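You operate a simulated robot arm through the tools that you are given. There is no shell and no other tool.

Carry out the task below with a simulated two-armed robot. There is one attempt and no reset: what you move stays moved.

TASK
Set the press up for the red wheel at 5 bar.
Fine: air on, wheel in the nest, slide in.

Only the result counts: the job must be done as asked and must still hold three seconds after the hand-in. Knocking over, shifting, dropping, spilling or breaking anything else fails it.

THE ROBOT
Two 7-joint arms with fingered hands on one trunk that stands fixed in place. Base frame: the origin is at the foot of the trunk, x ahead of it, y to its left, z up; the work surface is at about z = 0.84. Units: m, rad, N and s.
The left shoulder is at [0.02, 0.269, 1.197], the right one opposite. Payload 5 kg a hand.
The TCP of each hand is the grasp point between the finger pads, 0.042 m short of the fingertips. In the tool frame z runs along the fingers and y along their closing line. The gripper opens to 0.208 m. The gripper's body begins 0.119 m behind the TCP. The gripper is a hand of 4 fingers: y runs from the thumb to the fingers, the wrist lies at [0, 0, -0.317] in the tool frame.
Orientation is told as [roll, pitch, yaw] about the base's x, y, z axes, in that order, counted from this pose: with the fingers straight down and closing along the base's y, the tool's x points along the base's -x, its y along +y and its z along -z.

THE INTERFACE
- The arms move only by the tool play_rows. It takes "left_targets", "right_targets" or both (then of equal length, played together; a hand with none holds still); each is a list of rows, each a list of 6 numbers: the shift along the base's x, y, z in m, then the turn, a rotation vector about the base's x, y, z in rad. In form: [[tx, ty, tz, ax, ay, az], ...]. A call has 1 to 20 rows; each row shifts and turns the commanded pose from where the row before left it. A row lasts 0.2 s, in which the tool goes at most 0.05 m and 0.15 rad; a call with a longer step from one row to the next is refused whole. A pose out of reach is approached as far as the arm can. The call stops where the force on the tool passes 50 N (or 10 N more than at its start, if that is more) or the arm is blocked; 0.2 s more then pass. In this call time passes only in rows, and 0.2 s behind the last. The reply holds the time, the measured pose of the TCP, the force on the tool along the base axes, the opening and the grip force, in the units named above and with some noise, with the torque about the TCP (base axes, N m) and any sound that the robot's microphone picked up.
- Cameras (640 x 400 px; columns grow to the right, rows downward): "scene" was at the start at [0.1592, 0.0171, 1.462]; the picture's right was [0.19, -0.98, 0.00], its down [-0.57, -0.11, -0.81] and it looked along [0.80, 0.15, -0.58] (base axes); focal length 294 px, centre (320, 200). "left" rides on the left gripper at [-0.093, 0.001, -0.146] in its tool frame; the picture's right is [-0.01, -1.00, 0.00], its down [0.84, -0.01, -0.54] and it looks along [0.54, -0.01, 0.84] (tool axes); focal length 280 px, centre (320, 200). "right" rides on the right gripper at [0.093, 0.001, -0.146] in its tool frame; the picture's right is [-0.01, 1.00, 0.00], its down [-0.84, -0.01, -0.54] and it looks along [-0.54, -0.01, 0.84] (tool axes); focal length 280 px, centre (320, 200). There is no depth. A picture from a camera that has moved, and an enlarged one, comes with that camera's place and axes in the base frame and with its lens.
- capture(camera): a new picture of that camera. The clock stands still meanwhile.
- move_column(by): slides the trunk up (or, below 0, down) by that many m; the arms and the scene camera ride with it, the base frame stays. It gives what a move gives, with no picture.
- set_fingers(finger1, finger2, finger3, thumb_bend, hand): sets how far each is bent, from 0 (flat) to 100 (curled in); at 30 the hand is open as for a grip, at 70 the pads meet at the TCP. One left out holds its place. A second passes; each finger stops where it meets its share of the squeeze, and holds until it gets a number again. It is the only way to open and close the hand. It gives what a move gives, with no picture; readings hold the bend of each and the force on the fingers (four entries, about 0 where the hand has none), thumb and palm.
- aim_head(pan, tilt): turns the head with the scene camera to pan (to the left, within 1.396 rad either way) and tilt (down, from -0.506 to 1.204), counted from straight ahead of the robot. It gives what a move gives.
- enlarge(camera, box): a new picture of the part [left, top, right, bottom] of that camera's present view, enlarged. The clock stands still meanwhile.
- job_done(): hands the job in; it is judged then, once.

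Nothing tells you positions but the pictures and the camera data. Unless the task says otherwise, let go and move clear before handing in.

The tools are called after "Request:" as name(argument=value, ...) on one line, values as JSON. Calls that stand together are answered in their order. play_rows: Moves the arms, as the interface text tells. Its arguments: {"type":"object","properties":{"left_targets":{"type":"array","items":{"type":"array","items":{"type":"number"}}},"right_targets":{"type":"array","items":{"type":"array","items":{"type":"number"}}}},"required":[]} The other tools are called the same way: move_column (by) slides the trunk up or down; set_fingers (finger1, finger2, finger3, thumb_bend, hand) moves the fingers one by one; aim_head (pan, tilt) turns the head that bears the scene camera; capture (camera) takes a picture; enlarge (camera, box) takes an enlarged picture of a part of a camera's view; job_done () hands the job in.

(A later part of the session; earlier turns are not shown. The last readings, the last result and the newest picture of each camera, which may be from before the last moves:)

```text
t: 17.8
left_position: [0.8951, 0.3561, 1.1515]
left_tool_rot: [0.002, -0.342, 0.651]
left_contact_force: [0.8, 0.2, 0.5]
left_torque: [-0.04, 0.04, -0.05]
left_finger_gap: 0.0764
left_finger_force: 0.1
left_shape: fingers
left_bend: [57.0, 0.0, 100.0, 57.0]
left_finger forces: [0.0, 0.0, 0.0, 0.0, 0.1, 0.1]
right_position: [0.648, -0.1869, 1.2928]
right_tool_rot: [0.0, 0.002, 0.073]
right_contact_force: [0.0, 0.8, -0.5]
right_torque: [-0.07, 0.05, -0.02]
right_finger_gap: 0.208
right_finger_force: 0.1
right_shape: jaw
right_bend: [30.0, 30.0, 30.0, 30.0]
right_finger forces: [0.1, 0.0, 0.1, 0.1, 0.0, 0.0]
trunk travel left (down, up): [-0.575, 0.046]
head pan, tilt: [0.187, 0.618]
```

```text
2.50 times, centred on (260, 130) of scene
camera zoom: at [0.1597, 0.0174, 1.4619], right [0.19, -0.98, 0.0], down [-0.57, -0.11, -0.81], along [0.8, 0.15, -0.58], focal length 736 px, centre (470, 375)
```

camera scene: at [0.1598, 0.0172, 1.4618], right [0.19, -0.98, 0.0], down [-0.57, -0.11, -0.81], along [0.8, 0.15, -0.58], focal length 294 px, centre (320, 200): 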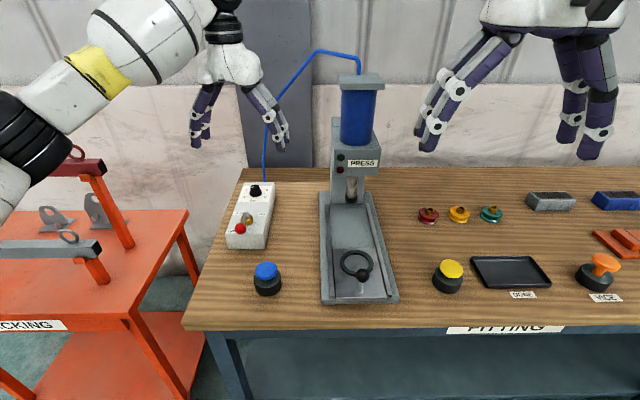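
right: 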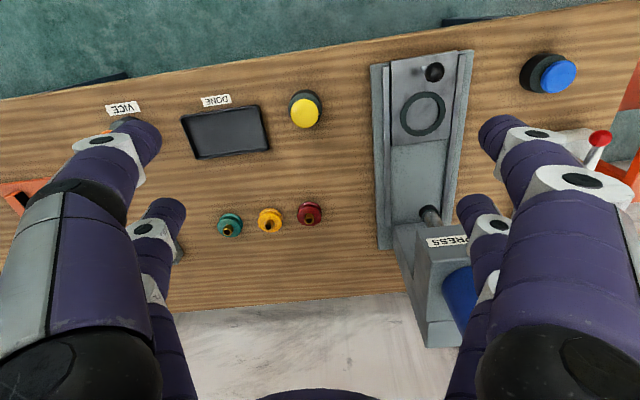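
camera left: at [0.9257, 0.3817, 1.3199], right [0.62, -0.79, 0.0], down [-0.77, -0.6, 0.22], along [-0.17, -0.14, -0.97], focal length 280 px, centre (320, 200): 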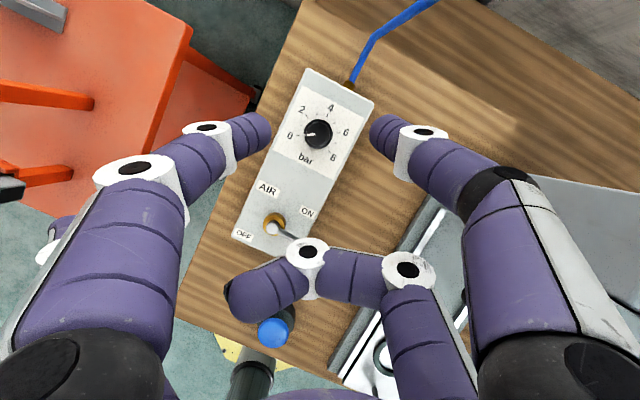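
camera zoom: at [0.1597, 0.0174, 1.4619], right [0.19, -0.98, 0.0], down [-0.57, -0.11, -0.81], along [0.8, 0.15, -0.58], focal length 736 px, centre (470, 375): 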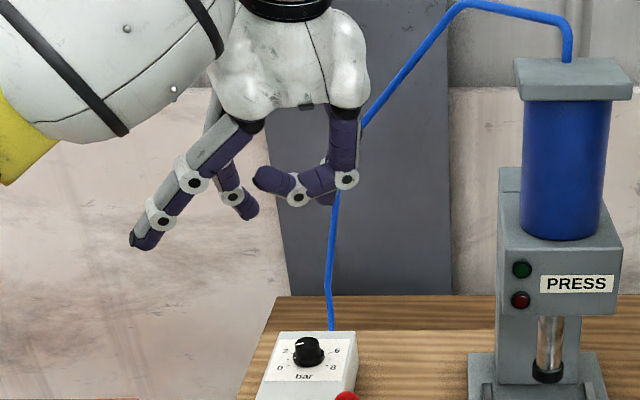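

The pinch is centred over the knob (tips and knob both near x 0.93, y 0.384), and the hose is clear. I descend most of the way.

Request:
play_rows(left_targets=[[0, 0, -0.043, 0, 0, 0], [0, 0, -0.043, 0, 0, 0], [0, 0, -0.043, 0, 0, 0], [-0.001, 0, -0.036, 0, 0, 0]])

Request:
capture(camera="left")

Request:
enlarge(camera="scene", box=[180, 110, 320, 250])

```text
t: 18.8
left_position: [0.8948, 0.3571, 0.9859]
left_tool_rot: [0.002, -0.343, 0.652]
left_contact_force: [0.4, 0.1, 2.0]
left_torque: [-0.06, 0.1, -0.01]
left_finger_gap: 0.0762
left_finger_force: 0.1
left_shape: fingers
left_bend: [57.0, 0.0, 100.0, 57.0]
left_finger forces: [0.0, 0.0, 0.0, 0.1, 0.0, 0.1]
right_position: [0.6493, -0.1857, 1.2917]
right_tool_rot: [0.0, 0.001, 0.073]
right_contact_force: [1.2, -0.6, 0.0]
right_torque: [0.01, -0.01, 0.03]
right_finger_gap: 0.2079
right_finger_force: 0.0
right_shape: jaw
right_bend: [30.0, 30.0, 30.0, 30.0]
right_finger forces: [0.0, 0.0, 0.0, 0.1, 0.0, 0.1]
trunk travel left (down, up): [-0.575, 0.046]
head pan, tilt: [0.187, 0.618]
```

```text
taken
camera left: at [0.9247, 0.3823, 1.1552], right [0.62, -0.79, 0.0], down [-0.77, -0.6, 0.22], along [-0.17, -0.14, -0.97], focal length 280 px, centre (320, 200)
```

left: 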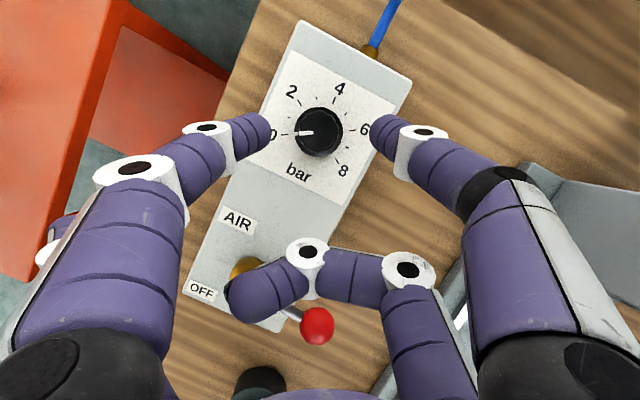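

```text
2.86 times, centred on (250, 180) of scene
camera zoom: at [0.1592, 0.0172, 1.462], right [0.19, -0.98, 0.0], down [-0.57, -0.11, -0.81], along [0.8, 0.15, -0.58], focal length 841 px, centre (520, 257)
```

zoom: 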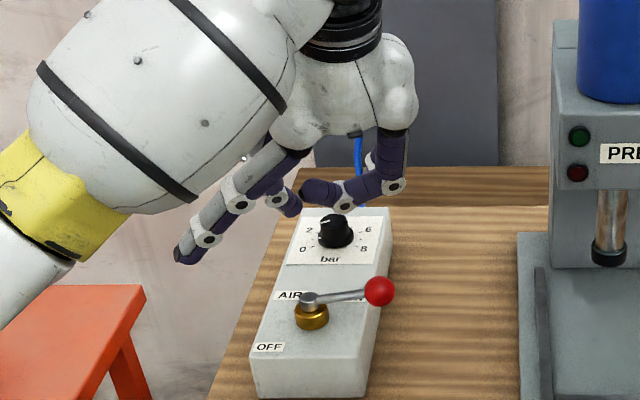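

Alignment looks good. I descend the last 4.5 cm and close the pinch gently on the knob.

Request:
play_rows(left_targets=[[0, 0, -0.02, 0, 0, 0], [0, 0, -0.015, 0, 0, 0], [0, 0, -0.01, 0, 0, 0]])

Request:
set_fingers(hand="left", finger1=70, thumb_bend=70)

Request:
capture(camera="left")

Request:
enlarge(camera="scene", box=[200, 130, 300, 230])

```text
t: 19.6
left_position: [0.8957, 0.3569, 0.9419]
left_tool_rot: [0.001, -0.343, 0.651]
left_contact_force: [0.3, 0.6, 1.6]
left_torque: [0.07, -0.08, -0.01]
left_finger_gap: 0.0758
left_finger_force: 0.9
left_shape: fingers
left_bend: [57.0, 0.0, 100.0, 57.0]
left_finger forces: [1.3, 0.1, 0.0, 0.0, 0.4, 0.0]
right_position: [0.6479, -0.1862, 1.2922]
right_tool_rot: [0.0, 0.0, 0.074]
right_contact_force: [0.6, -0.2, -0.6]
right_torque: [0.04, -0.05, -0.04]
right_finger_gap: 0.2078
right_finger_force: 0.1
right_shape: jaw
right_bend: [30.0, 30.0, 30.0, 30.0]
right_finger forces: [0.0, 0.0, 0.0, 0.0, 0.1, 0.0]
trunk travel left (down, up): [-0.575, 0.046]
head pan, tilt: [0.187, 0.618]
```

```text
t: 20.6
left_position: [0.8948, 0.3564, 0.9414]
left_tool_rot: [0.002, -0.342, 0.65]
left_contact_force: [0.0, -1.0, -1.0]
left_torque: [-0.02, 0.04, -0.07]
left_finger_gap: 0.0377
left_finger_force: 9.0
left_shape: fingers
left_bend: [63.0, 0.0, 100.0, 67.0]
left_finger forces: [8.1, 0.0, 0.0, 0.1, 9.9, 0.0]
right_position: [0.6483, -0.1861, 1.2917]
right_tool_rot: [-0.001, 0.0, 0.072]
right_contact_force: [0.7, 0.2, -0.3]
right_torque: [-0.03, -0.02, 0.01]
right_finger_gap: 0.208
right_finger_force: 0.1
right_shape: jaw
right_bend: [30.0, 30.0, 30.0, 30.0]
right_finger forces: [0.1, 0.1, 0.0, 0.0, 0.1, 0.1]
trunk travel left (down, up): [-0.575, 0.046]
head pan, tilt: [0.187, 0.618]
```

```text
taken
camera left: at [0.9257, 0.3816, 1.1099], right [0.62, -0.79, 0.0], down [-0.77, -0.6, 0.22], along [-0.18, -0.14, -0.97], focal length 280 px, centre (320, 200)
```

left: 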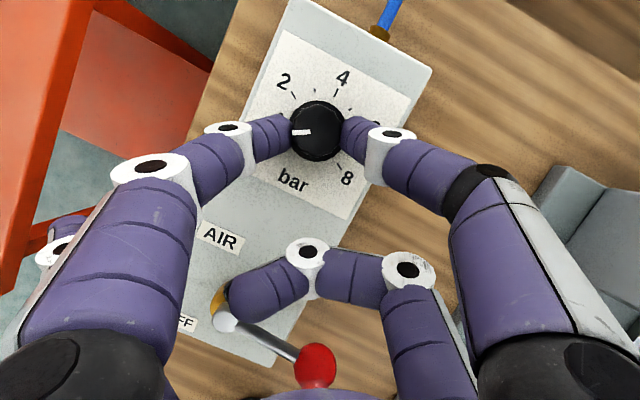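

```text
4.00 times, centred on (250, 180) of scene
camera zoom: at [0.1594, 0.017, 1.462], right [0.19, -0.98, 0.0], down [-0.57, -0.11, -0.81], along [0.8, 0.15, -0.58], focal length 1177 px, centre (600, 280)
```

zoom: 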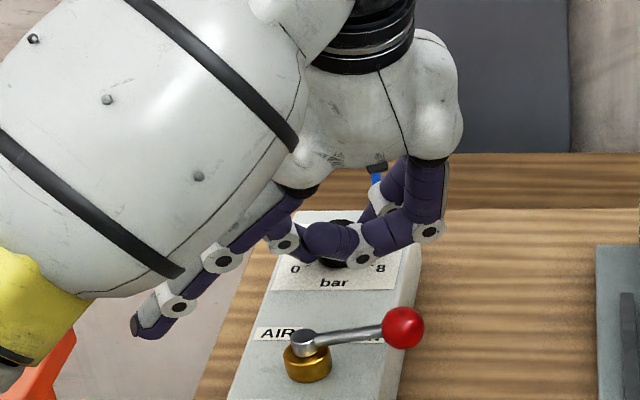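

The knob is held with about 9 N. I turn the hand clockwise about the knob axis, two small steps first to check that the pointer follows.

Request:
play_rows(left_targets=[[-0.00333, 0.00455, 0, 0, 0, -0.13], [-0.00269, 0.00493, 0, 0, 0, -0.13]])

Request:
enlarge(camera="left", box=[220, 50, 420, 200])

```text
t: 21.2
left_position: [0.8912, 0.3655, 0.9409]
left_tool_rot: [0.001, -0.342, 0.39]
left_contact_force: [1.7, 0.0, -1.7]
left_torque: [-0.07, 0.05, -0.06]
left_finger_gap: 0.0374
left_finger_force: 8.5
left_shape: fingers
left_bend: [63.0, 0.0, 100.0, 67.0]
left_finger forces: [8.2, 0.0, 0.0, 0.0, 9.3, 0.0]
right_position: [0.6494, -0.1866, 1.2924]
right_tool_rot: [0.0, 0.001, 0.073]
right_contact_force: [0.2, -0.3, -0.8]
right_torque: [-0.02, 0.01, 0.01]
right_finger_gap: 0.2081
right_finger_force: 0.0
right_shape: jaw
right_bend: [30.0, 30.0, 30.0, 30.0]
right_finger forces: [0.1, 0.1, 0.1, 0.0, 0.0, 0.0]
trunk travel left (down, up): [-0.575, 0.046]
head pan, tilt: [0.187, 0.618]
```

```text
2.67 times, centred on (320, 125) of left
camera zoom: at [0.9249, 0.3817, 1.1099], right [0.39, -0.92, 0.0], down [-0.9, -0.38, 0.22], along [-0.21, -0.09, -0.97], focal length 748 px, centre (320, 400)
```

zoom: 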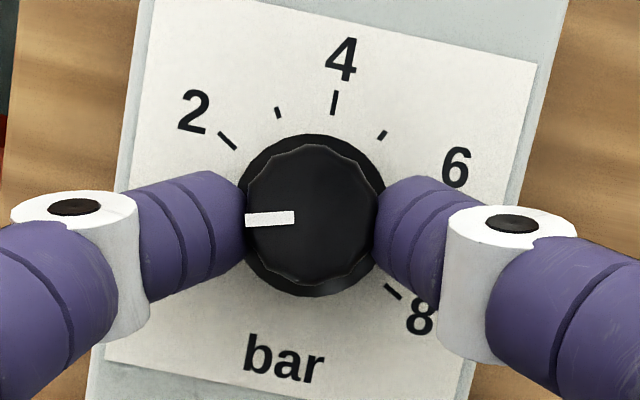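

The pointer turns with the hand. I carry on with the remaining steps of this first turn.

Request:
play_rows(left_targets=[[-0.00201, 0.00524, 0, 0, 0, -0.13], [-0.00133, 0.00545, 0, 0, 0, -0.13], [-0.0006, 0.00558, 0, 0, 0, -0.13], [0.00012, 0.00562, 0, 0, 0, -0.13], [0.00086, 0.00554, 0, 0, 0, -0.13], [0.00156, 0.00539, 0, 0, 0, -0.13], [0.00225, 0.00515, 0, 0, 0, -0.13], [0.0029, 0.00481, 0, 0, 0, -0.13]])

Request:
enlarge(camera="left", box=[220, 50, 420, 200])

Request:
capture(camera="scene")

```text
t: 23.0
left_position: [0.8914, 0.4075, 0.9415]
left_tool_rot: [0.002, -0.342, -0.653]
left_contact_force: [-2.6, -3.4, -6.9]
left_torque: [0.06, 0.22, -0.16]
left_finger_gap: 0.0376
left_finger_force: 8.8
left_shape: fingers
left_bend: [64.0, 0.0, 100.0, 67.0]
left_finger forces: [6.6, 0.0, 0.0, 0.0, 10.6, 0.0]
right_position: [0.6494, -0.1875, 1.2922]
right_tool_rot: [0.0, 0.0, 0.073]
right_contact_force: [0.5, 0.2, -0.4]
right_torque: [0.0, -0.01, 0.0]
right_finger_gap: 0.2078
right_finger_force: 0.1
right_shape: jaw
right_bend: [30.0, 30.0, 30.0, 30.0]
right_finger forces: [0.0, 0.0, 0.0, 0.0, 0.0, 0.0]
trunk travel left (down, up): [-0.575, 0.046]
head pan, tilt: [0.187, 0.618]
```

```text
2.67 times, centred on (320, 125) of left
camera zoom: at [0.9241, 0.3853, 1.1105], right [-0.6, -0.8, 0.0], down [-0.78, 0.58, 0.22], along [-0.18, 0.13, -0.97], focal length 748 px, centre (320, 400)
```

zoom: 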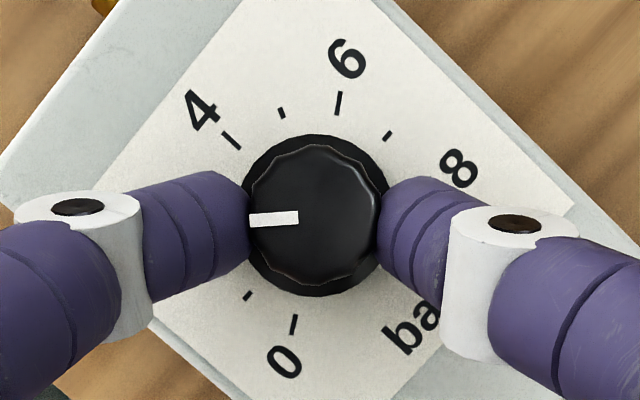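

```text
taken
camera scene: at [0.1594, 0.0171, 1.4619], right [0.19, -0.98, 0.0], down [-0.57, -0.11, -0.81], along [0.8, 0.15, -0.58], focal length 294 px, centre (320, 200)
```

scene: 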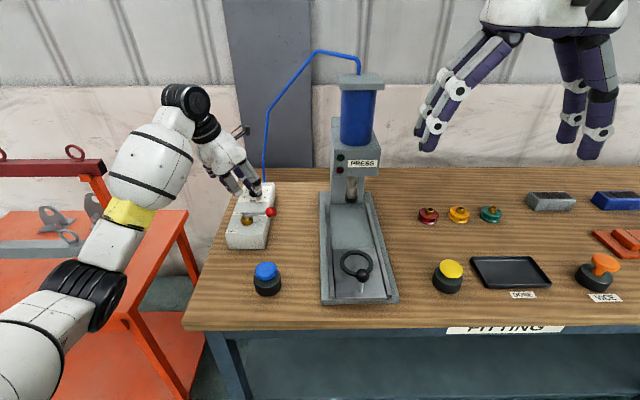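

The knob now reads about 2.5 bar, exactly as expected for 75°. I open the pinch, swing the hand back around the knob, and check that the pointer stayed.

Request:
set_fingers(hand="left", finger1=57, thumb_bend=57)

Request:
play_rows(left_targets=[[-0.0029, -0.00481, 0.002, 0, 0, 0.13], [-0.00225, -0.00515, 0, 0, 0, 0.13], [-0.00156, -0.00539, 0, 0, 0, 0.13], [-0.00086, -0.00554, 0, 0, 0, 0.13], [-0.00012, -0.00562, 0, 0, 0, 0.13], [0.0006, -0.00558, 0, 0, 0, 0.13], [0.00133, -0.00545, 0, 0, 0, 0.13], [0.00201, -0.00524, 0, 0, 0, 0.13], [0.00269, -0.00493, 0, 0, 0, 0.13], [0.00333, -0.00455, -0.002, 0, 0, 0.13]])

Request:
enlarge(camera="left", box=[220, 50, 420, 200])

```text
t: 24.0
left_position: [0.8913, 0.4086, 0.9415]
left_tool_rot: [0.0, -0.342, -0.65]
left_contact_force: [0.3, -0.3, 1.1]
left_torque: [-0.05, 0.0, -0.02]
left_finger_gap: 0.0805
left_finger_force: 0.7
left_shape: fingers
left_bend: [56.0, 0.0, 100.0, 56.0]
left_finger forces: [0.4, 0.0, 0.0, 0.0, 0.7, 0.1]
right_position: [0.6495, -0.1865, 1.2927]
right_tool_rot: [-0.002, 0.0, 0.073]
right_contact_force: [-0.3, 0.2, -0.4]
right_torque: [0.04, -0.01, -0.03]
right_finger_gap: 0.2077
right_finger_force: 0.1
right_shape: jaw
right_bend: [30.0, 30.0, 30.0, 30.0]
right_finger forces: [0.1, 0.0, 0.0, 0.1, 0.0, 0.0]
trunk travel left (down, up): [-0.575, 0.046]
head pan, tilt: [0.187, 0.618]
```

```text
t: 26.2
left_position: [0.895, 0.3553, 0.9419]
left_tool_rot: [0.002, -0.343, 0.653]
left_contact_force: [0.8, -0.5, 1.1]
left_torque: [0.04, -0.05, 0.0]
left_finger_gap: 0.0808
left_finger_force: 0.8
left_shape: fingers
left_bend: [56.0, 0.0, 100.0, 56.0]
left_finger forces: [0.8, 0.0, 0.0, 0.0, 0.6, 0.0]
right_position: [0.6489, -0.1861, 1.2919]
right_tool_rot: [-0.001, 0.0, 0.073]
right_contact_force: [0.1, 0.3, 0.6]
right_torque: [0.05, 0.03, 0.0]
right_finger_gap: 0.2077
right_finger_force: 0.0
right_shape: jaw
right_bend: [30.0, 30.0, 30.0, 30.0]
right_finger forces: [0.0, 0.0, 0.0, 0.0, 0.0, 0.0]
trunk travel left (down, up): [-0.575, 0.046]
head pan, tilt: [0.187, 0.618]
```

```text
2.67 times, centred on (320, 125) of left
camera zoom: at [0.9253, 0.3802, 1.111], right [0.62, -0.79, 0.0], down [-0.77, -0.6, 0.22], along [-0.17, -0.14, -0.97], focal length 748 px, centre (320, 400)
```

zoom: 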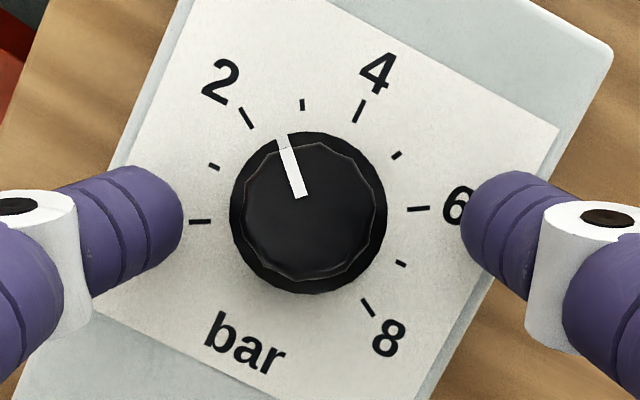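

The pointer stayed at about 2.5 bar. I centre the pinch a touch, grip again and turn the second ~67°, then measure before the last bit.

Request:
play_rows(left_targets=[[-0.002, 0.0028, 0.001, 0, 0, 0]])

Request:
set_fingers(hand="left", finger1=70, thumb_bend=70)

Request:
play_rows(left_targets=[[-0.00313, 0.00474, 0, 0, 0, -0.13115], [-0.00248, 0.0051, 0, 0, 0, -0.13115], [-0.00179, 0.00538, 0, 0, 0, -0.13115], [-0.00107, 0.00558, 0, 0, 0, -0.13115], [-0.00034, 0.00566, 0, 0, 0, -0.13115], [0.00041, 0.00566, 0, 0, 0, -0.13115], [0.00114, 0.00556, 0, 0, 0, -0.13115], [0.00187, 0.00536, 0, 0, 0, -0.13115], [0.00254, 0.00507, 0, 0, 0, -0.13115]])

Request:
enlarge(camera="left", box=[220, 50, 420, 200])

```text
t: 26.6
left_position: [0.8923, 0.3601, 0.9426]
left_tool_rot: [0.0, -0.342, 0.651]
left_contact_force: [-0.1, 0.6, -0.3]
left_torque: [-0.01, -0.01, -0.02]
left_finger_gap: 0.0808
left_finger_force: 0.1
left_shape: fingers
left_bend: [56.0, 0.0, 100.0, 56.0]
left_finger forces: [0.0, 0.0, 0.0, 0.0, 0.2, 0.0]
right_position: [0.6494, -0.1848, 1.2936]
right_tool_rot: [-0.001, 0.001, 0.072]
right_contact_force: [-0.5, 0.3, 0.4]
right_torque: [-0.01, 0.01, 0.03]
right_finger_gap: 0.2078
right_finger_force: 0.0
right_shape: jaw
right_bend: [30.0, 30.0, 30.0, 30.0]
right_finger forces: [0.0, 0.0, 0.0, 0.1, 0.0, 0.0]
trunk travel left (down, up): [-0.575, 0.046]
head pan, tilt: [0.187, 0.618]
```

```text
t: 27.6
left_position: [0.8934, 0.3585, 0.9417]
left_tool_rot: [0.003, -0.341, 0.65]
left_contact_force: [4.2, -3.1, -3.6]
left_torque: [-0.1, 0.06, -0.18]
left_finger_gap: 0.037
left_finger_force: 10.3
left_shape: fingers
left_bend: [65.0, 0.0, 100.0, 67.0]
left_finger forces: [7.5, 0.0, 0.0, 0.0, 12.4, 0.1]
right_position: [0.6491, -0.1874, 1.2921]
right_tool_rot: [0.0, 0.0, 0.073]
right_contact_force: [-0.3, -0.2, -0.4]
right_torque: [0.03, 0.01, -0.01]
right_finger_gap: 0.2076
right_finger_force: 0.1
right_shape: jaw
right_bend: [30.0, 30.0, 30.0, 30.0]
right_finger forces: [0.0, 0.0, 0.1, 0.1, 0.1, 0.0]
trunk travel left (down, up): [-0.575, 0.046]
head pan, tilt: [0.187, 0.618]
```

```text
t: 29.6
left_position: [0.8912, 0.4064, 0.9426]
left_tool_rot: [0.0, -0.343, -0.532]
left_contact_force: [-2.2, -9.3, -4.9]
left_torque: [-0.04, 0.25, -0.35]
left_finger_gap: 0.0373
left_finger_force: 10.0
left_shape: fingers
left_bend: [65.0, 0.0, 100.0, 66.0]
left_finger forces: [5.6, 0.0, 0.1, 0.1, 14.2, 0.0]
right_position: [0.6494, -0.1859, 1.2923]
right_tool_rot: [0.0, 0.001, 0.074]
right_contact_force: [0.6, 0.5, -0.7]
right_torque: [-0.01, -0.01, -0.01]
right_finger_gap: 0.208
right_finger_force: 0.1
right_shape: jaw
right_bend: [30.0, 30.0, 30.0, 30.0]
right_finger forces: [0.0, 0.0, 0.0, 0.1, 0.0, 0.1]
trunk travel left (down, up): [-0.575, 0.046]
head pan, tilt: [0.187, 0.618]
```

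```text
2.67 times, centred on (320, 125) of left
camera zoom: at [0.9244, 0.3883, 1.1116], right [-0.49, -0.87, 0.0], down [-0.85, 0.48, 0.22], along [-0.2, 0.11, -0.97], focal length 748 px, centre (320, 400)
```

zoom: 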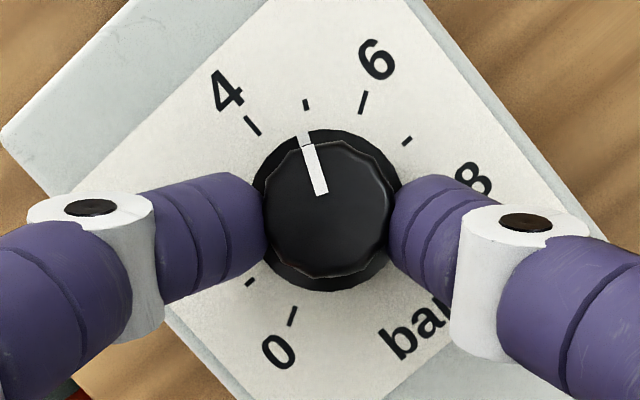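

The pointer reads about 4.8. I take a tighter picture before the last small turn.

Request:
enlarge(camera="left", box=[275, 75, 375, 175])

```text
4.00 times, centred on (325, 125) of left
camera zoom: at [0.9244, 0.3883, 1.1116], right [-0.49, -0.87, 0.0], down [-0.85, 0.48, 0.22], along [-0.2, 0.11, -0.97], focal length 1122 px, centre (300, 500)
```

zoom: 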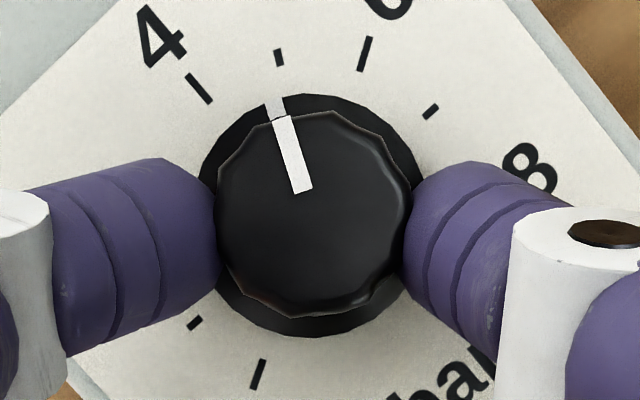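

The reading is 4.83, so about 5.2° remain. I turn that much more, release, and read the dial again.

Request:
play_rows(left_targets=[[0.002, 0.0033, 0, 0, 0, -0.09]])

Request:
enlarge(camera="left", box=[275, 75, 375, 175])

Request:
set_fingers(hand="left", finger1=57, thumb_bend=57)

Request:
enlarge(camera="left", box=[275, 75, 375, 175])

```text
t: 30.0
left_position: [0.8931, 0.4101, 0.9426]
left_tool_rot: [0.002, -0.341, -0.621]
left_contact_force: [-3.0, -7.5, -6.7]
left_torque: [-0.01, 0.22, -0.32]
left_finger_gap: 0.0372
left_finger_force: 9.7
left_shape: fingers
left_bend: [65.0, 0.0, 100.0, 66.0]
left_finger forces: [5.8, 0.1, 0.0, 0.1, 13.9, 0.0]
right_position: [0.6482, -0.1858, 1.2918]
right_tool_rot: [0.001, 0.001, 0.074]
right_contact_force: [-0.3, -0.1, -0.1]
right_torque: [0.04, 0.0, 0.0]
right_finger_gap: 0.2079
right_finger_force: 0.0
right_shape: jaw
right_bend: [30.0, 30.0, 30.0, 30.0]
right_finger forces: [0.0, 0.0, 0.0, 0.1, 0.0, 0.0]
trunk travel left (down, up): [-0.575, 0.046]
head pan, tilt: [0.187, 0.618]
```

```text
4.00 times, centred on (325, 125) of left
camera zoom: at [0.9249, 0.3884, 1.1117], right [-0.57, -0.82, 0.0], down [-0.8, 0.56, 0.22], along [-0.19, 0.13, -0.97], focal length 1122 px, centre (300, 500)
```

zoom: 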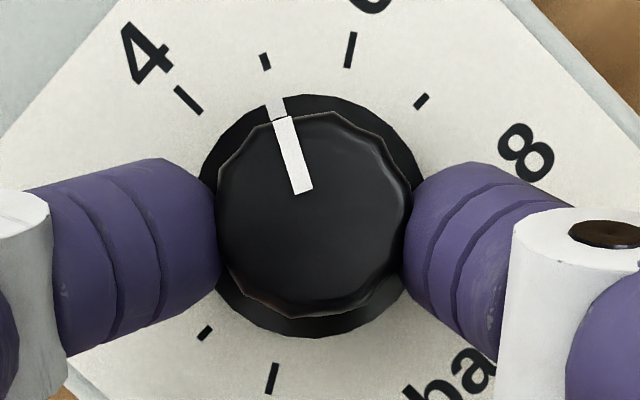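

```text
t: 31.0
left_position: [0.8939, 0.4097, 0.9439]
left_tool_rot: [0.002, -0.341, -0.622]
left_contact_force: [-0.3, -0.1, 0.1]
left_torque: [0.03, -0.02, -0.02]
left_finger_gap: 0.0806
left_finger_force: 0.1
left_shape: fingers
left_bend: [56.0, 0.0, 100.0, 56.0]
left_finger forces: [0.1, 0.0, 0.1, 0.1, 0.0, 0.1]
right_position: [0.6491, -0.1873, 1.2918]
right_tool_rot: [-0.001, 0.0, 0.073]
right_contact_force: [-0.5, -0.5, -0.5]
right_torque: [0.01, -0.03, -0.01]
right_finger_gap: 0.2078
right_finger_force: 0.1
right_shape: jaw
right_bend: [30.0, 30.0, 30.0, 30.0]
right_finger forces: [0.0, 0.1, 0.0, 0.0, 0.1, 0.1]
trunk travel left (down, up): [-0.575, 0.046]
head pan, tilt: [0.187, 0.618]
```

```text
4.00 times, centred on (325, 125) of left
camera zoom: at [0.9249, 0.3887, 1.1119], right [-0.57, -0.82, 0.0], down [-0.8, 0.55, 0.22], along [-0.19, 0.13, -0.97], focal length 1122 px, centre (300, 500)
```

zoom: 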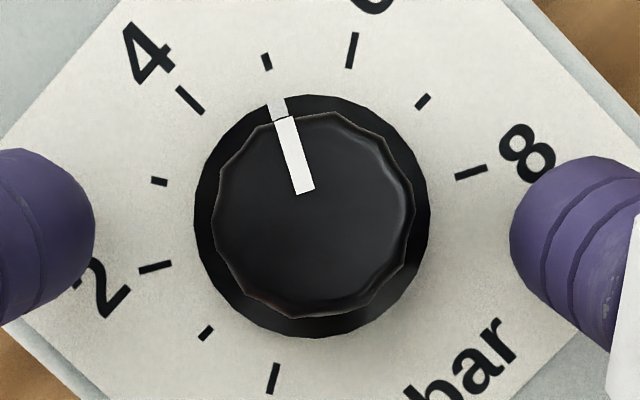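

The pointer reads about 4.95–4.97. I raise the hand straight up and read the dial again from a different distance.

Request:
play_rows(left_targets=[[0, 0, 0.03, 0, 0, 0], [0, 0, 0.03, 0, 0, 0]])

Request:
enlarge(camera="left", box=[280, 90, 360, 170])

Request:
enlarge(camera="scene", box=[230, 170, 280, 210])

```text
t: 31.6
left_position: [0.8928, 0.4099, 1.0032]
left_tool_rot: [0.001, -0.344, -0.619]
left_contact_force: [-0.3, -0.7, -1.2]
left_torque: [0.04, -0.09, 0.03]
left_finger_gap: 0.0808
left_finger_force: 0.0
left_shape: fingers
left_bend: [56.0, 0.0, 100.0, 56.0]
left_finger forces: [0.0, 0.1, 0.0, 0.0, 0.0, 0.0]
right_position: [0.6488, -0.1858, 1.2925]
right_tool_rot: [0.0, 0.0, 0.074]
right_contact_force: [0.7, 0.9, 0.5]
right_torque: [0.02, -0.07, -0.01]
right_finger_gap: 0.2077
right_finger_force: 0.0
right_shape: jaw
right_bend: [30.0, 30.0, 30.0, 30.0]
right_finger forces: [0.0, 0.0, 0.1, 0.1, 0.0, 0.0]
trunk travel left (down, up): [-0.575, 0.046]
head pan, tilt: [0.187, 0.618]
```

```text
5.00 times, centred on (320, 130) of left
camera zoom: at [0.924, 0.3896, 1.1713], right [-0.57, -0.82, 0.0], down [-0.8, 0.55, 0.23], along [-0.19, 0.13, -0.97], focal length 1402 px, centre (320, 550)
```

zoom: 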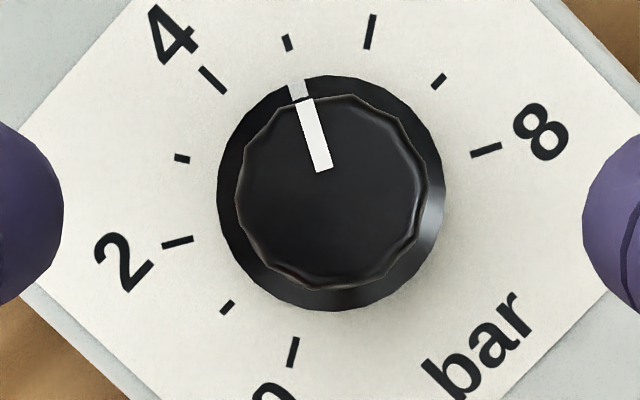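

```text
10.00 times, centred on (255, 190) of scene
camera zoom: at [0.1589, 0.0172, 1.4621], right [0.19, -0.98, 0.0], down [-0.57, -0.11, -0.82], along [0.8, 0.15, -0.58], focal length 2943 px, centre (970, 300)
```

zoom: 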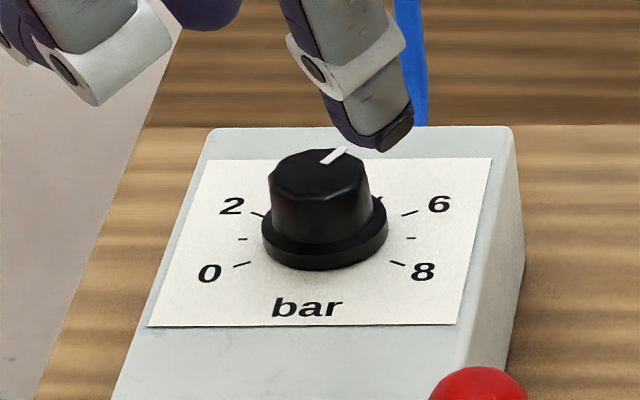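

The dial reads about 4.98 bar, which is on the 5 mark. I retract the left hand upward and back, straightening it out, and then turn to the red wheel.

Request:
play_rows(left_targets=[[0, 0, 0.04, 0, 0, 0], [0, 0, 0.04, 0, 0, 0], [0, 0, 0.04, 0, 0, 0], [-0.03, 0, 0.02, 0, 0, 0.139], [-0.03, 0, 0.02, 0, 0, 0.139], [-0.03, 0, 0.02, 0, 0, 0.139], [-0.03, 0, 0.02, 0, 0, 0.139], [-0.03, 0, 0.02, 0, 0, 0.139], [-0.03, 0, 0, -0.0085, 0.1137, 0], [-0.03, 0, 0, -0.0085, 0.1137, 0], [-0.03, 0, 0, -0.0085, 0.1137, 0]])

Request:
aim_head(pan=-0.1, tilt=0.7)

Request:
capture(camera="scene")

Request:
capture(camera="right")

```text
t: 34.0
left_position: [0.652, 0.4094, 1.2211]
left_tool_rot: [0.003, 0.001, 0.077]
left_contact_force: [-0.6, 0.3, 0.0]
left_torque: [0.01, -0.02, 0.01]
left_finger_gap: 0.0807
left_finger_force: 0.0
left_shape: fingers
left_bend: [56.0, 0.0, 100.0, 56.0]
left_finger forces: [0.1, 0.1, 0.0, 0.1, 0.0, 0.0]
right_position: [0.6489, -0.1865, 1.2927]
right_tool_rot: [0.0, 0.0, 0.073]
right_contact_force: [-0.4, -0.7, 0.4]
right_torque: [0.0, -0.03, 0.03]
right_finger_gap: 0.208
right_finger_force: 0.0
right_shape: jaw
right_bend: [30.0, 30.0, 30.0, 30.0]
right_finger forces: [0.0, 0.0, 0.1, 0.1, 0.1, 0.0]
trunk travel left (down, up): [-0.575, 0.046]
head pan, tilt: [0.187, 0.618]
```

```text
t: 34.8
left_position: [0.652, 0.4084, 1.2213]
left_tool_rot: [0.002, -0.002, 0.076]
left_contact_force: [0.2, 0.0, 0.4]
left_torque: [0.03, -0.01, 0.02]
left_finger_gap: 0.0805
left_finger_force: 0.0
left_shape: fingers
left_bend: [56.0, 0.0, 100.0, 56.0]
left_finger forces: [0.0, 0.0, 0.0, 0.0, 0.1, 0.0]
right_position: [0.6487, -0.1861, 1.2921]
right_tool_rot: [-0.001, 0.001, 0.073]
right_contact_force: [0.1, -0.7, -0.1]
right_torque: [0.03, -0.03, -0.03]
right_finger_gap: 0.208
right_finger_force: 0.0
right_shape: jaw
right_bend: [30.0, 30.0, 30.0, 30.0]
right_finger forces: [0.0, 0.1, 0.0, 0.1, 0.0, 0.0]
trunk travel left (down, up): [-0.575, 0.046]
head pan, tilt: [-0.099, 0.7]
```

```text
taken
camera scene: at [0.1573, -0.0076, 1.455], right [-0.1, -1.0, 0.0], down [-0.64, 0.06, -0.77], along [0.76, -0.08, -0.64], focal length 294 px, centre (320, 200)
```

scene: 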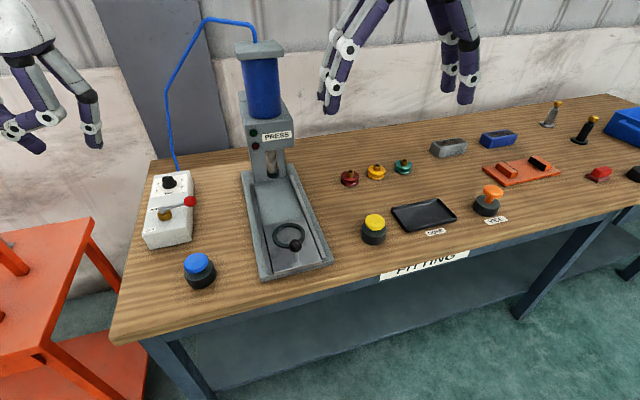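

```text
taken
camera right: at [0.5557, -0.1921, 1.4382], right [-0.06, 1.0, 0.0], down [0.84, 0.05, 0.54], along [0.54, 0.03, -0.84], focal length 280 px, centre (320, 200)
```

right: 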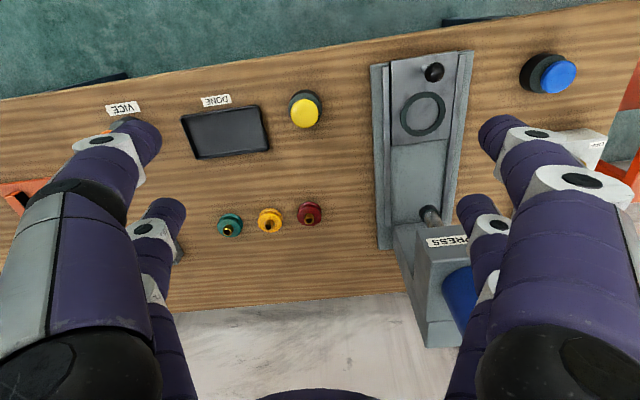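

Now I look closely at the red wheel and the nest to pick the grip; I plan to pinch the wheel's brass hub with the right hand.

Request:
enlarge(camera="scene", box=[330, 150, 420, 200])

Request:
enlarge(camera="right", box=[200, 190, 340, 250])

Request:
enlarge(camera="scene", box=[240, 190, 340, 280])

Request:
enlarge(camera="right", box=[370, 50, 480, 150])

```text
7.11 times, centred on (375, 175) of scene
camera zoom: at [0.1573, -0.0076, 1.455], right [-0.1, -1.0, 0.0], down [-0.64, 0.06, -0.77], along [0.76, -0.08, -0.64], focal length 2092 px, centre (-71, 378)
```

zoom: 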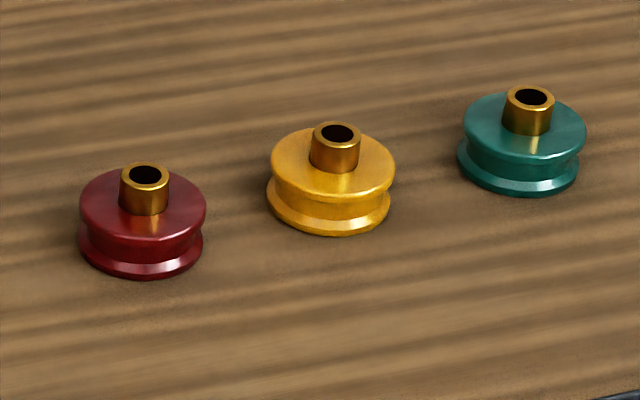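

```text
4.57 times, centred on (270, 220) of right
camera zoom: at [0.5557, -0.1921, 1.4382], right [-0.06, 1.0, 0.0], down [0.84, 0.05, 0.54], along [0.54, 0.03, -0.84], focal length 1282 px, centre (549, 109)
```

zoom: 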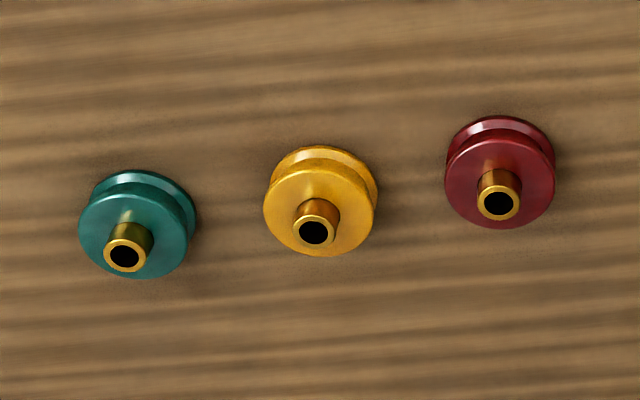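

```text
4.44 times, centred on (290, 235) of scene
camera zoom: at [0.1573, -0.0076, 1.455], right [-0.1, -1.0, 0.0], down [-0.64, 0.06, -0.77], along [0.76, -0.08, -0.64], focal length 1308 px, centre (453, 44)
```

zoom: 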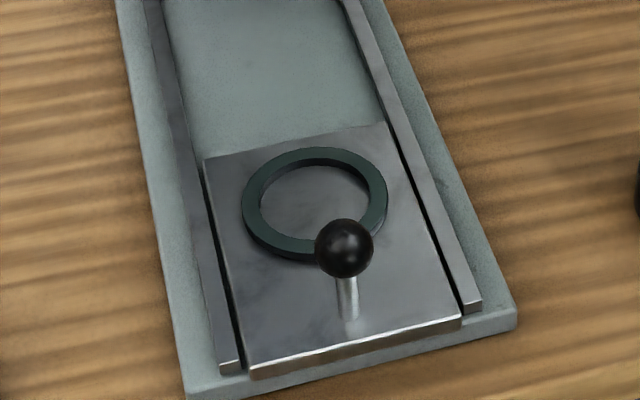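

```text
4.00 times, centred on (425, 100) of right
camera zoom: at [0.5557, -0.1921, 1.4382], right [-0.06, 1.0, 0.0], down [0.84, 0.05, 0.54], along [0.54, 0.03, -0.84], focal length 1122 px, centre (-100, 600)
```

zoom: 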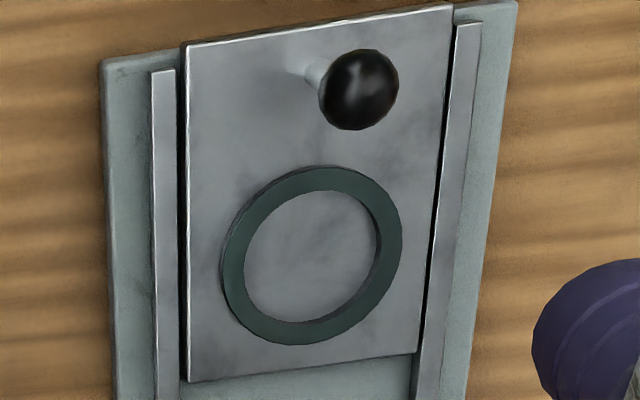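

The wheel is 61 mm wide with a 23.5 mm hub whose top is at z 0.883 (flange top 0.864), at about (0.974, -0.195); the nest ring's inner diameter is ~69 mm. I form the pinch on the right hand and check which digits move.

Request:
set_fingers(hand="right", finger1=61, finger2=100, finger3=0, thumb_bend=61)

Request:
capture(camera="right")

Request:
capture(camera="scene")

```text
t: 35.8
left_position: [0.6531, 0.4095, 1.2203]
left_tool_rot: [0.001, -0.002, 0.074]
left_contact_force: [0.7, 0.1, -0.3]
left_torque: [-0.01, 0.02, -0.02]
left_finger_gap: 0.0807
left_finger_force: 0.0
left_shape: fingers
left_bend: [56.0, 0.0, 100.0, 56.0]
left_finger forces: [0.0, 0.1, 0.0, 0.1, 0.0, 0.0]
right_position: [0.649, -0.1877, 1.2932]
right_tool_rot: [0.0, 0.0, 0.073]
right_contact_force: [-0.1, -0.6, 0.7]
right_torque: [0.01, 0.03, 0.0]
right_finger_gap: 0.0559
right_finger_force: 0.1
right_shape: fingers
right_bend: [61.0, 100.0, 0.0, 61.0]
right_finger forces: [0.0, 0.0, 0.0, 0.1, 0.1, 0.1]
trunk travel left (down, up): [-0.575, 0.046]
head pan, tilt: [-0.099, 0.7]
```

```text
taken
camera right: at [0.556, -0.1921, 1.4381], right [-0.06, 1.0, 0.0], down [0.84, 0.05, 0.54], along [0.54, 0.03, -0.84], focal length 280 px, centre (320, 200)
```

right: 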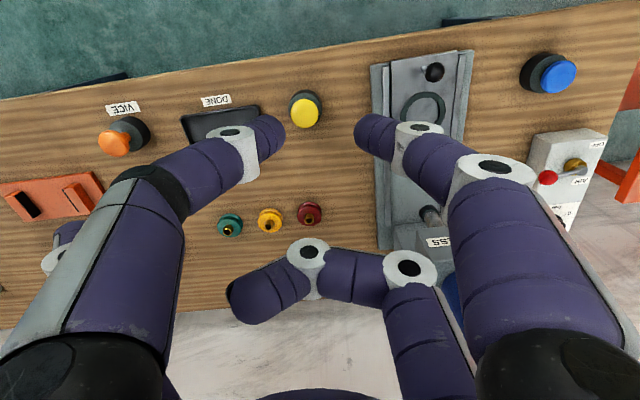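

```text
taken
camera scene: at [0.1575, -0.0076, 1.4549], right [-0.1, -1.0, 0.0], down [-0.64, 0.06, -0.76], along [0.76, -0.08, -0.64], focal length 294 px, centre (320, 200)
```

scene: 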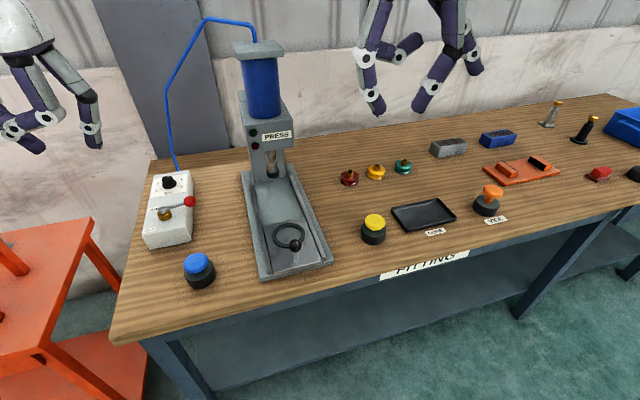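

The mapping is the mirror I expected. I tilt the right hand 20° and bring it above the red wheel.

Request:
play_rows(right_targets=[[0.034, -0.0006, -0.0263, 0.0087, -0.1163, 0], [0.034, -0.0006, -0.0263, 0.0087, -0.1163, 0], [0.034, -0.0006, -0.0263, 0.0087, -0.1163, 0], [0.034, -0.0006, -0.0263, 0, 0, 0], [0.034, -0.0006, -0.0263, 0, 0, 0], [0.034, -0.0006, -0.0263, 0, 0, 0], [0.034, -0.0006, -0.0263, 0, 0, 0], [0.034, -0.0006, -0.0263, 0, 0, 0], [0.034, -0.0006, -0.0263, 0, 0, 0], [0.034, -0.0006, -0.0263, 0, 0, 0]])

Request:
capture(camera="right")

Request:
capture(camera="scene")

```text
t: 38.0
left_position: [0.6546, 0.409, 1.2186]
left_tool_rot: [0.001, -0.001, 0.076]
left_contact_force: [1.5, 0.9, -1.0]
left_torque: [0.04, 0.15, -0.01]
left_finger_gap: 0.081
left_finger_force: 0.0
left_shape: fingers
left_bend: [56.0, 0.0, 100.0, 56.0]
left_finger forces: [0.0, 0.0, 0.0, 0.1, 0.0, 0.0]
right_position: [0.9883, -0.194, 1.0272]
right_tool_rot: [0.001, -0.348, 0.075]
right_contact_force: [0.8, 0.4, -0.9]
right_torque: [0.01, 0.08, 0.01]
right_finger_gap: 0.0555
right_finger_force: 0.2
right_shape: fingers
right_bend: [61.0, 100.0, 0.0, 61.0]
right_finger forces: [0.0, 0.1, 0.0, 0.0, 0.0, 0.1]
trunk travel left (down, up): [-0.575, 0.046]
head pan, tilt: [-0.099, 0.7]
```

```text
taken
camera right: at [0.8525, -0.203, 1.1324], right [-0.06, 1.0, 0.01], down [0.61, 0.03, 0.79], along [0.79, 0.05, -0.61], focal length 280 px, centre (320, 200)
```

right: 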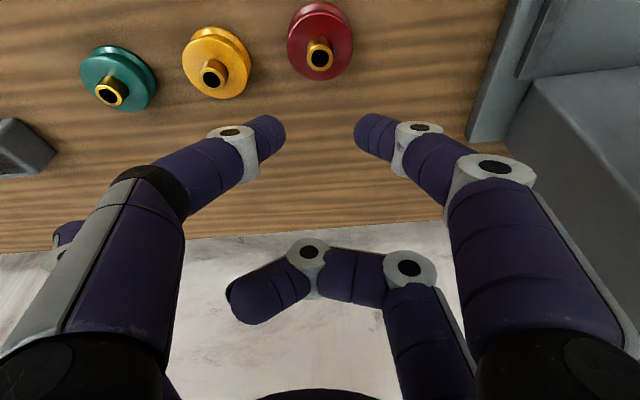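

```text
taken
camera scene: at [0.1585, -0.0076, 1.4547], right [-0.1, -0.99, 0.0], down [-0.64, 0.06, -0.76], along [0.76, -0.08, -0.65], focal length 294 px, centre (320, 200)
```

scene: 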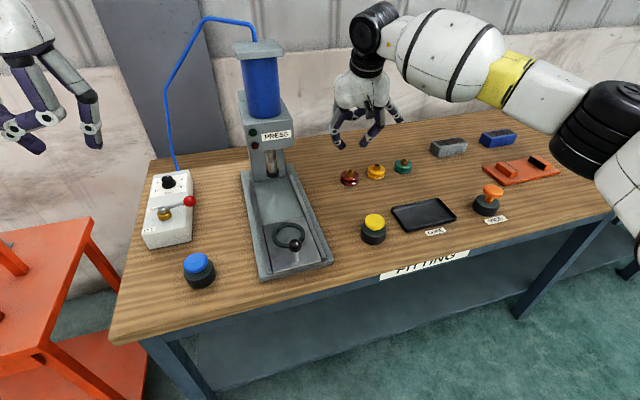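

The pinch tips (0.973, -0.196) sit right over the hub (0.972, -0.196). I descend to hub-top height and check.

Request:
play_rows(right_targets=[[0, 0, -0.03, 0, 0, 0], [0, 0, -0.03, 0, 0, 0], [-0.001, 0, -0.03, 0, 0, 0]])

Request:
capture(camera="right")

Request:
enlarge(camera="scene", box=[310, 90, 430, 200])

```text
t: 38.8
left_position: [0.6539, 0.4077, 1.2198]
left_tool_rot: [0.005, -0.001, 0.075]
left_contact_force: [1.1, -0.5, -0.4]
left_torque: [0.0, 0.16, -0.02]
left_finger_gap: 0.0807
left_finger_force: 0.0
left_shape: fingers
left_bend: [56.0, 0.0, 100.0, 56.0]
left_finger forces: [0.1, 0.0, 0.0, 0.1, 0.2, 0.1]
right_position: [0.988, -0.1928, 0.9375]
right_tool_rot: [0.002, -0.349, 0.072]
right_contact_force: [1.2, -0.3, 0.7]
right_torque: [0.04, 0.14, 0.05]
right_finger_gap: 0.0552
right_finger_force: 0.1
right_shape: fingers
right_bend: [61.0, 100.0, 0.0, 61.0]
right_finger forces: [0.1, 0.0, 0.0, 0.1, 0.0, 0.0]
trunk travel left (down, up): [-0.575, 0.046]
head pan, tilt: [-0.099, 0.7]
```

```text
taken
camera right: at [0.8514, -0.2018, 1.0428], right [-0.06, 1.0, 0.01], down [0.61, 0.03, 0.79], along [0.79, 0.05, -0.61], focal length 280 px, centre (320, 200)
```

right: 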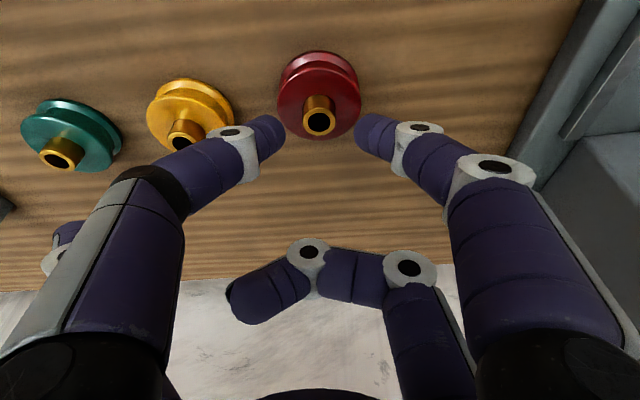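

```text
3.64 times, centred on (370, 145) of scene
camera zoom: at [0.1589, -0.0078, 1.4546], right [-0.1, -0.99, 0.0], down [-0.64, 0.06, -0.76], along [0.76, -0.08, -0.65], focal length 1070 px, centre (138, 400)
```

zoom: 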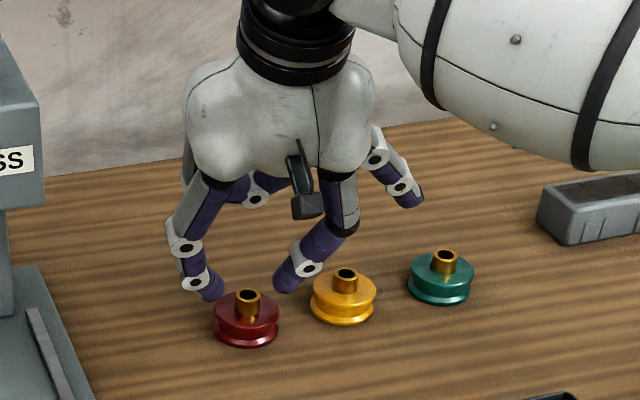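

The pinch straddles the hub with clear margins. I creep down the last bit until the tips are just above the flange.

Request:
play_rows(right_targets=[[0, 0, -0.006, 0, 0, 0], [0, 0, -0.006, 0, 0, 0], [0, 0, -0.004, 0, 0, 0]])

Request:
enlarge(camera="right", box=[220, 60, 420, 190])

Request:
enlarge(camera="scene", box=[330, 140, 410, 200])

```text
t: 39.6
left_position: [0.6529, 0.4095, 1.2198]
left_tool_rot: [0.001, 0.002, 0.076]
left_contact_force: [0.9, 0.3, 0.1]
left_torque: [-0.02, 0.06, 0.0]
left_finger_gap: 0.0808
left_finger_force: 0.1
left_shape: fingers
left_bend: [56.0, 0.0, 100.0, 56.0]
left_finger forces: [0.0, 0.0, 0.0, 0.0, 0.1, 0.0]
right_position: [0.9874, -0.1921, 0.9225]
right_tool_rot: [0.001, -0.349, 0.073]
right_contact_force: [0.8, 0.3, -0.2]
right_torque: [0.01, 0.01, 0.04]
right_finger_gap: 0.0557
right_finger_force: 0.0
right_shape: fingers
right_bend: [61.0, 100.0, 0.0, 61.0]
right_finger forces: [0.0, 0.0, 0.0, 0.1, 0.0, 0.0]
trunk travel left (down, up): [-0.575, 0.046]
head pan, tilt: [-0.099, 0.7]
```

```text
3.08 times, centred on (320, 125) of right
camera zoom: at [0.8508, -0.202, 1.0276], right [-0.06, 1.0, 0.01], down [0.61, 0.03, 0.79], along [0.79, 0.05, -0.61], focal length 863 px, centre (320, 431)
```

zoom: 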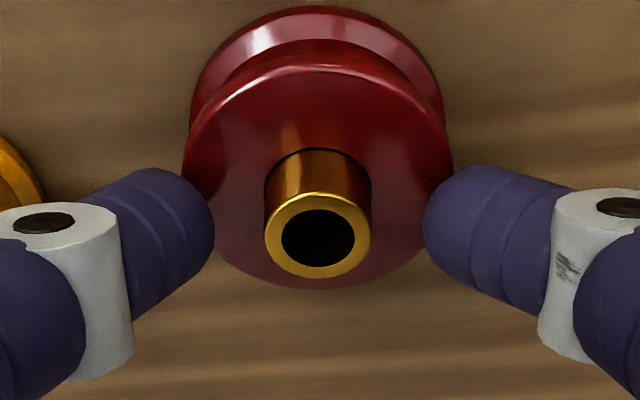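

```text
6.67 times, centred on (370, 170) of scene
camera zoom: at [0.158, -0.0076, 1.4548], right [-0.1, -1.0, 0.0], down [-0.64, 0.06, -0.76], along [0.76, -0.08, -0.64], focal length 1962 px, centre (-13, 400)
```

zoom: 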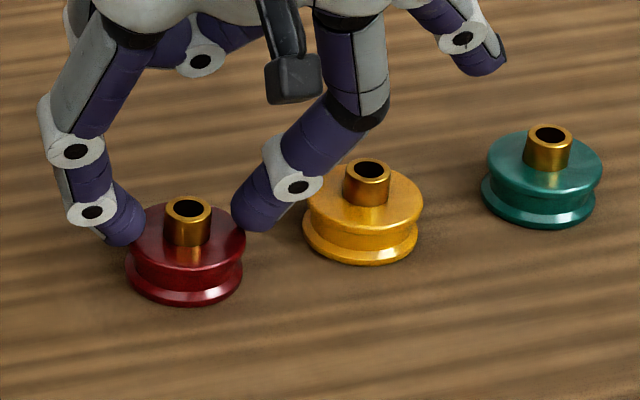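

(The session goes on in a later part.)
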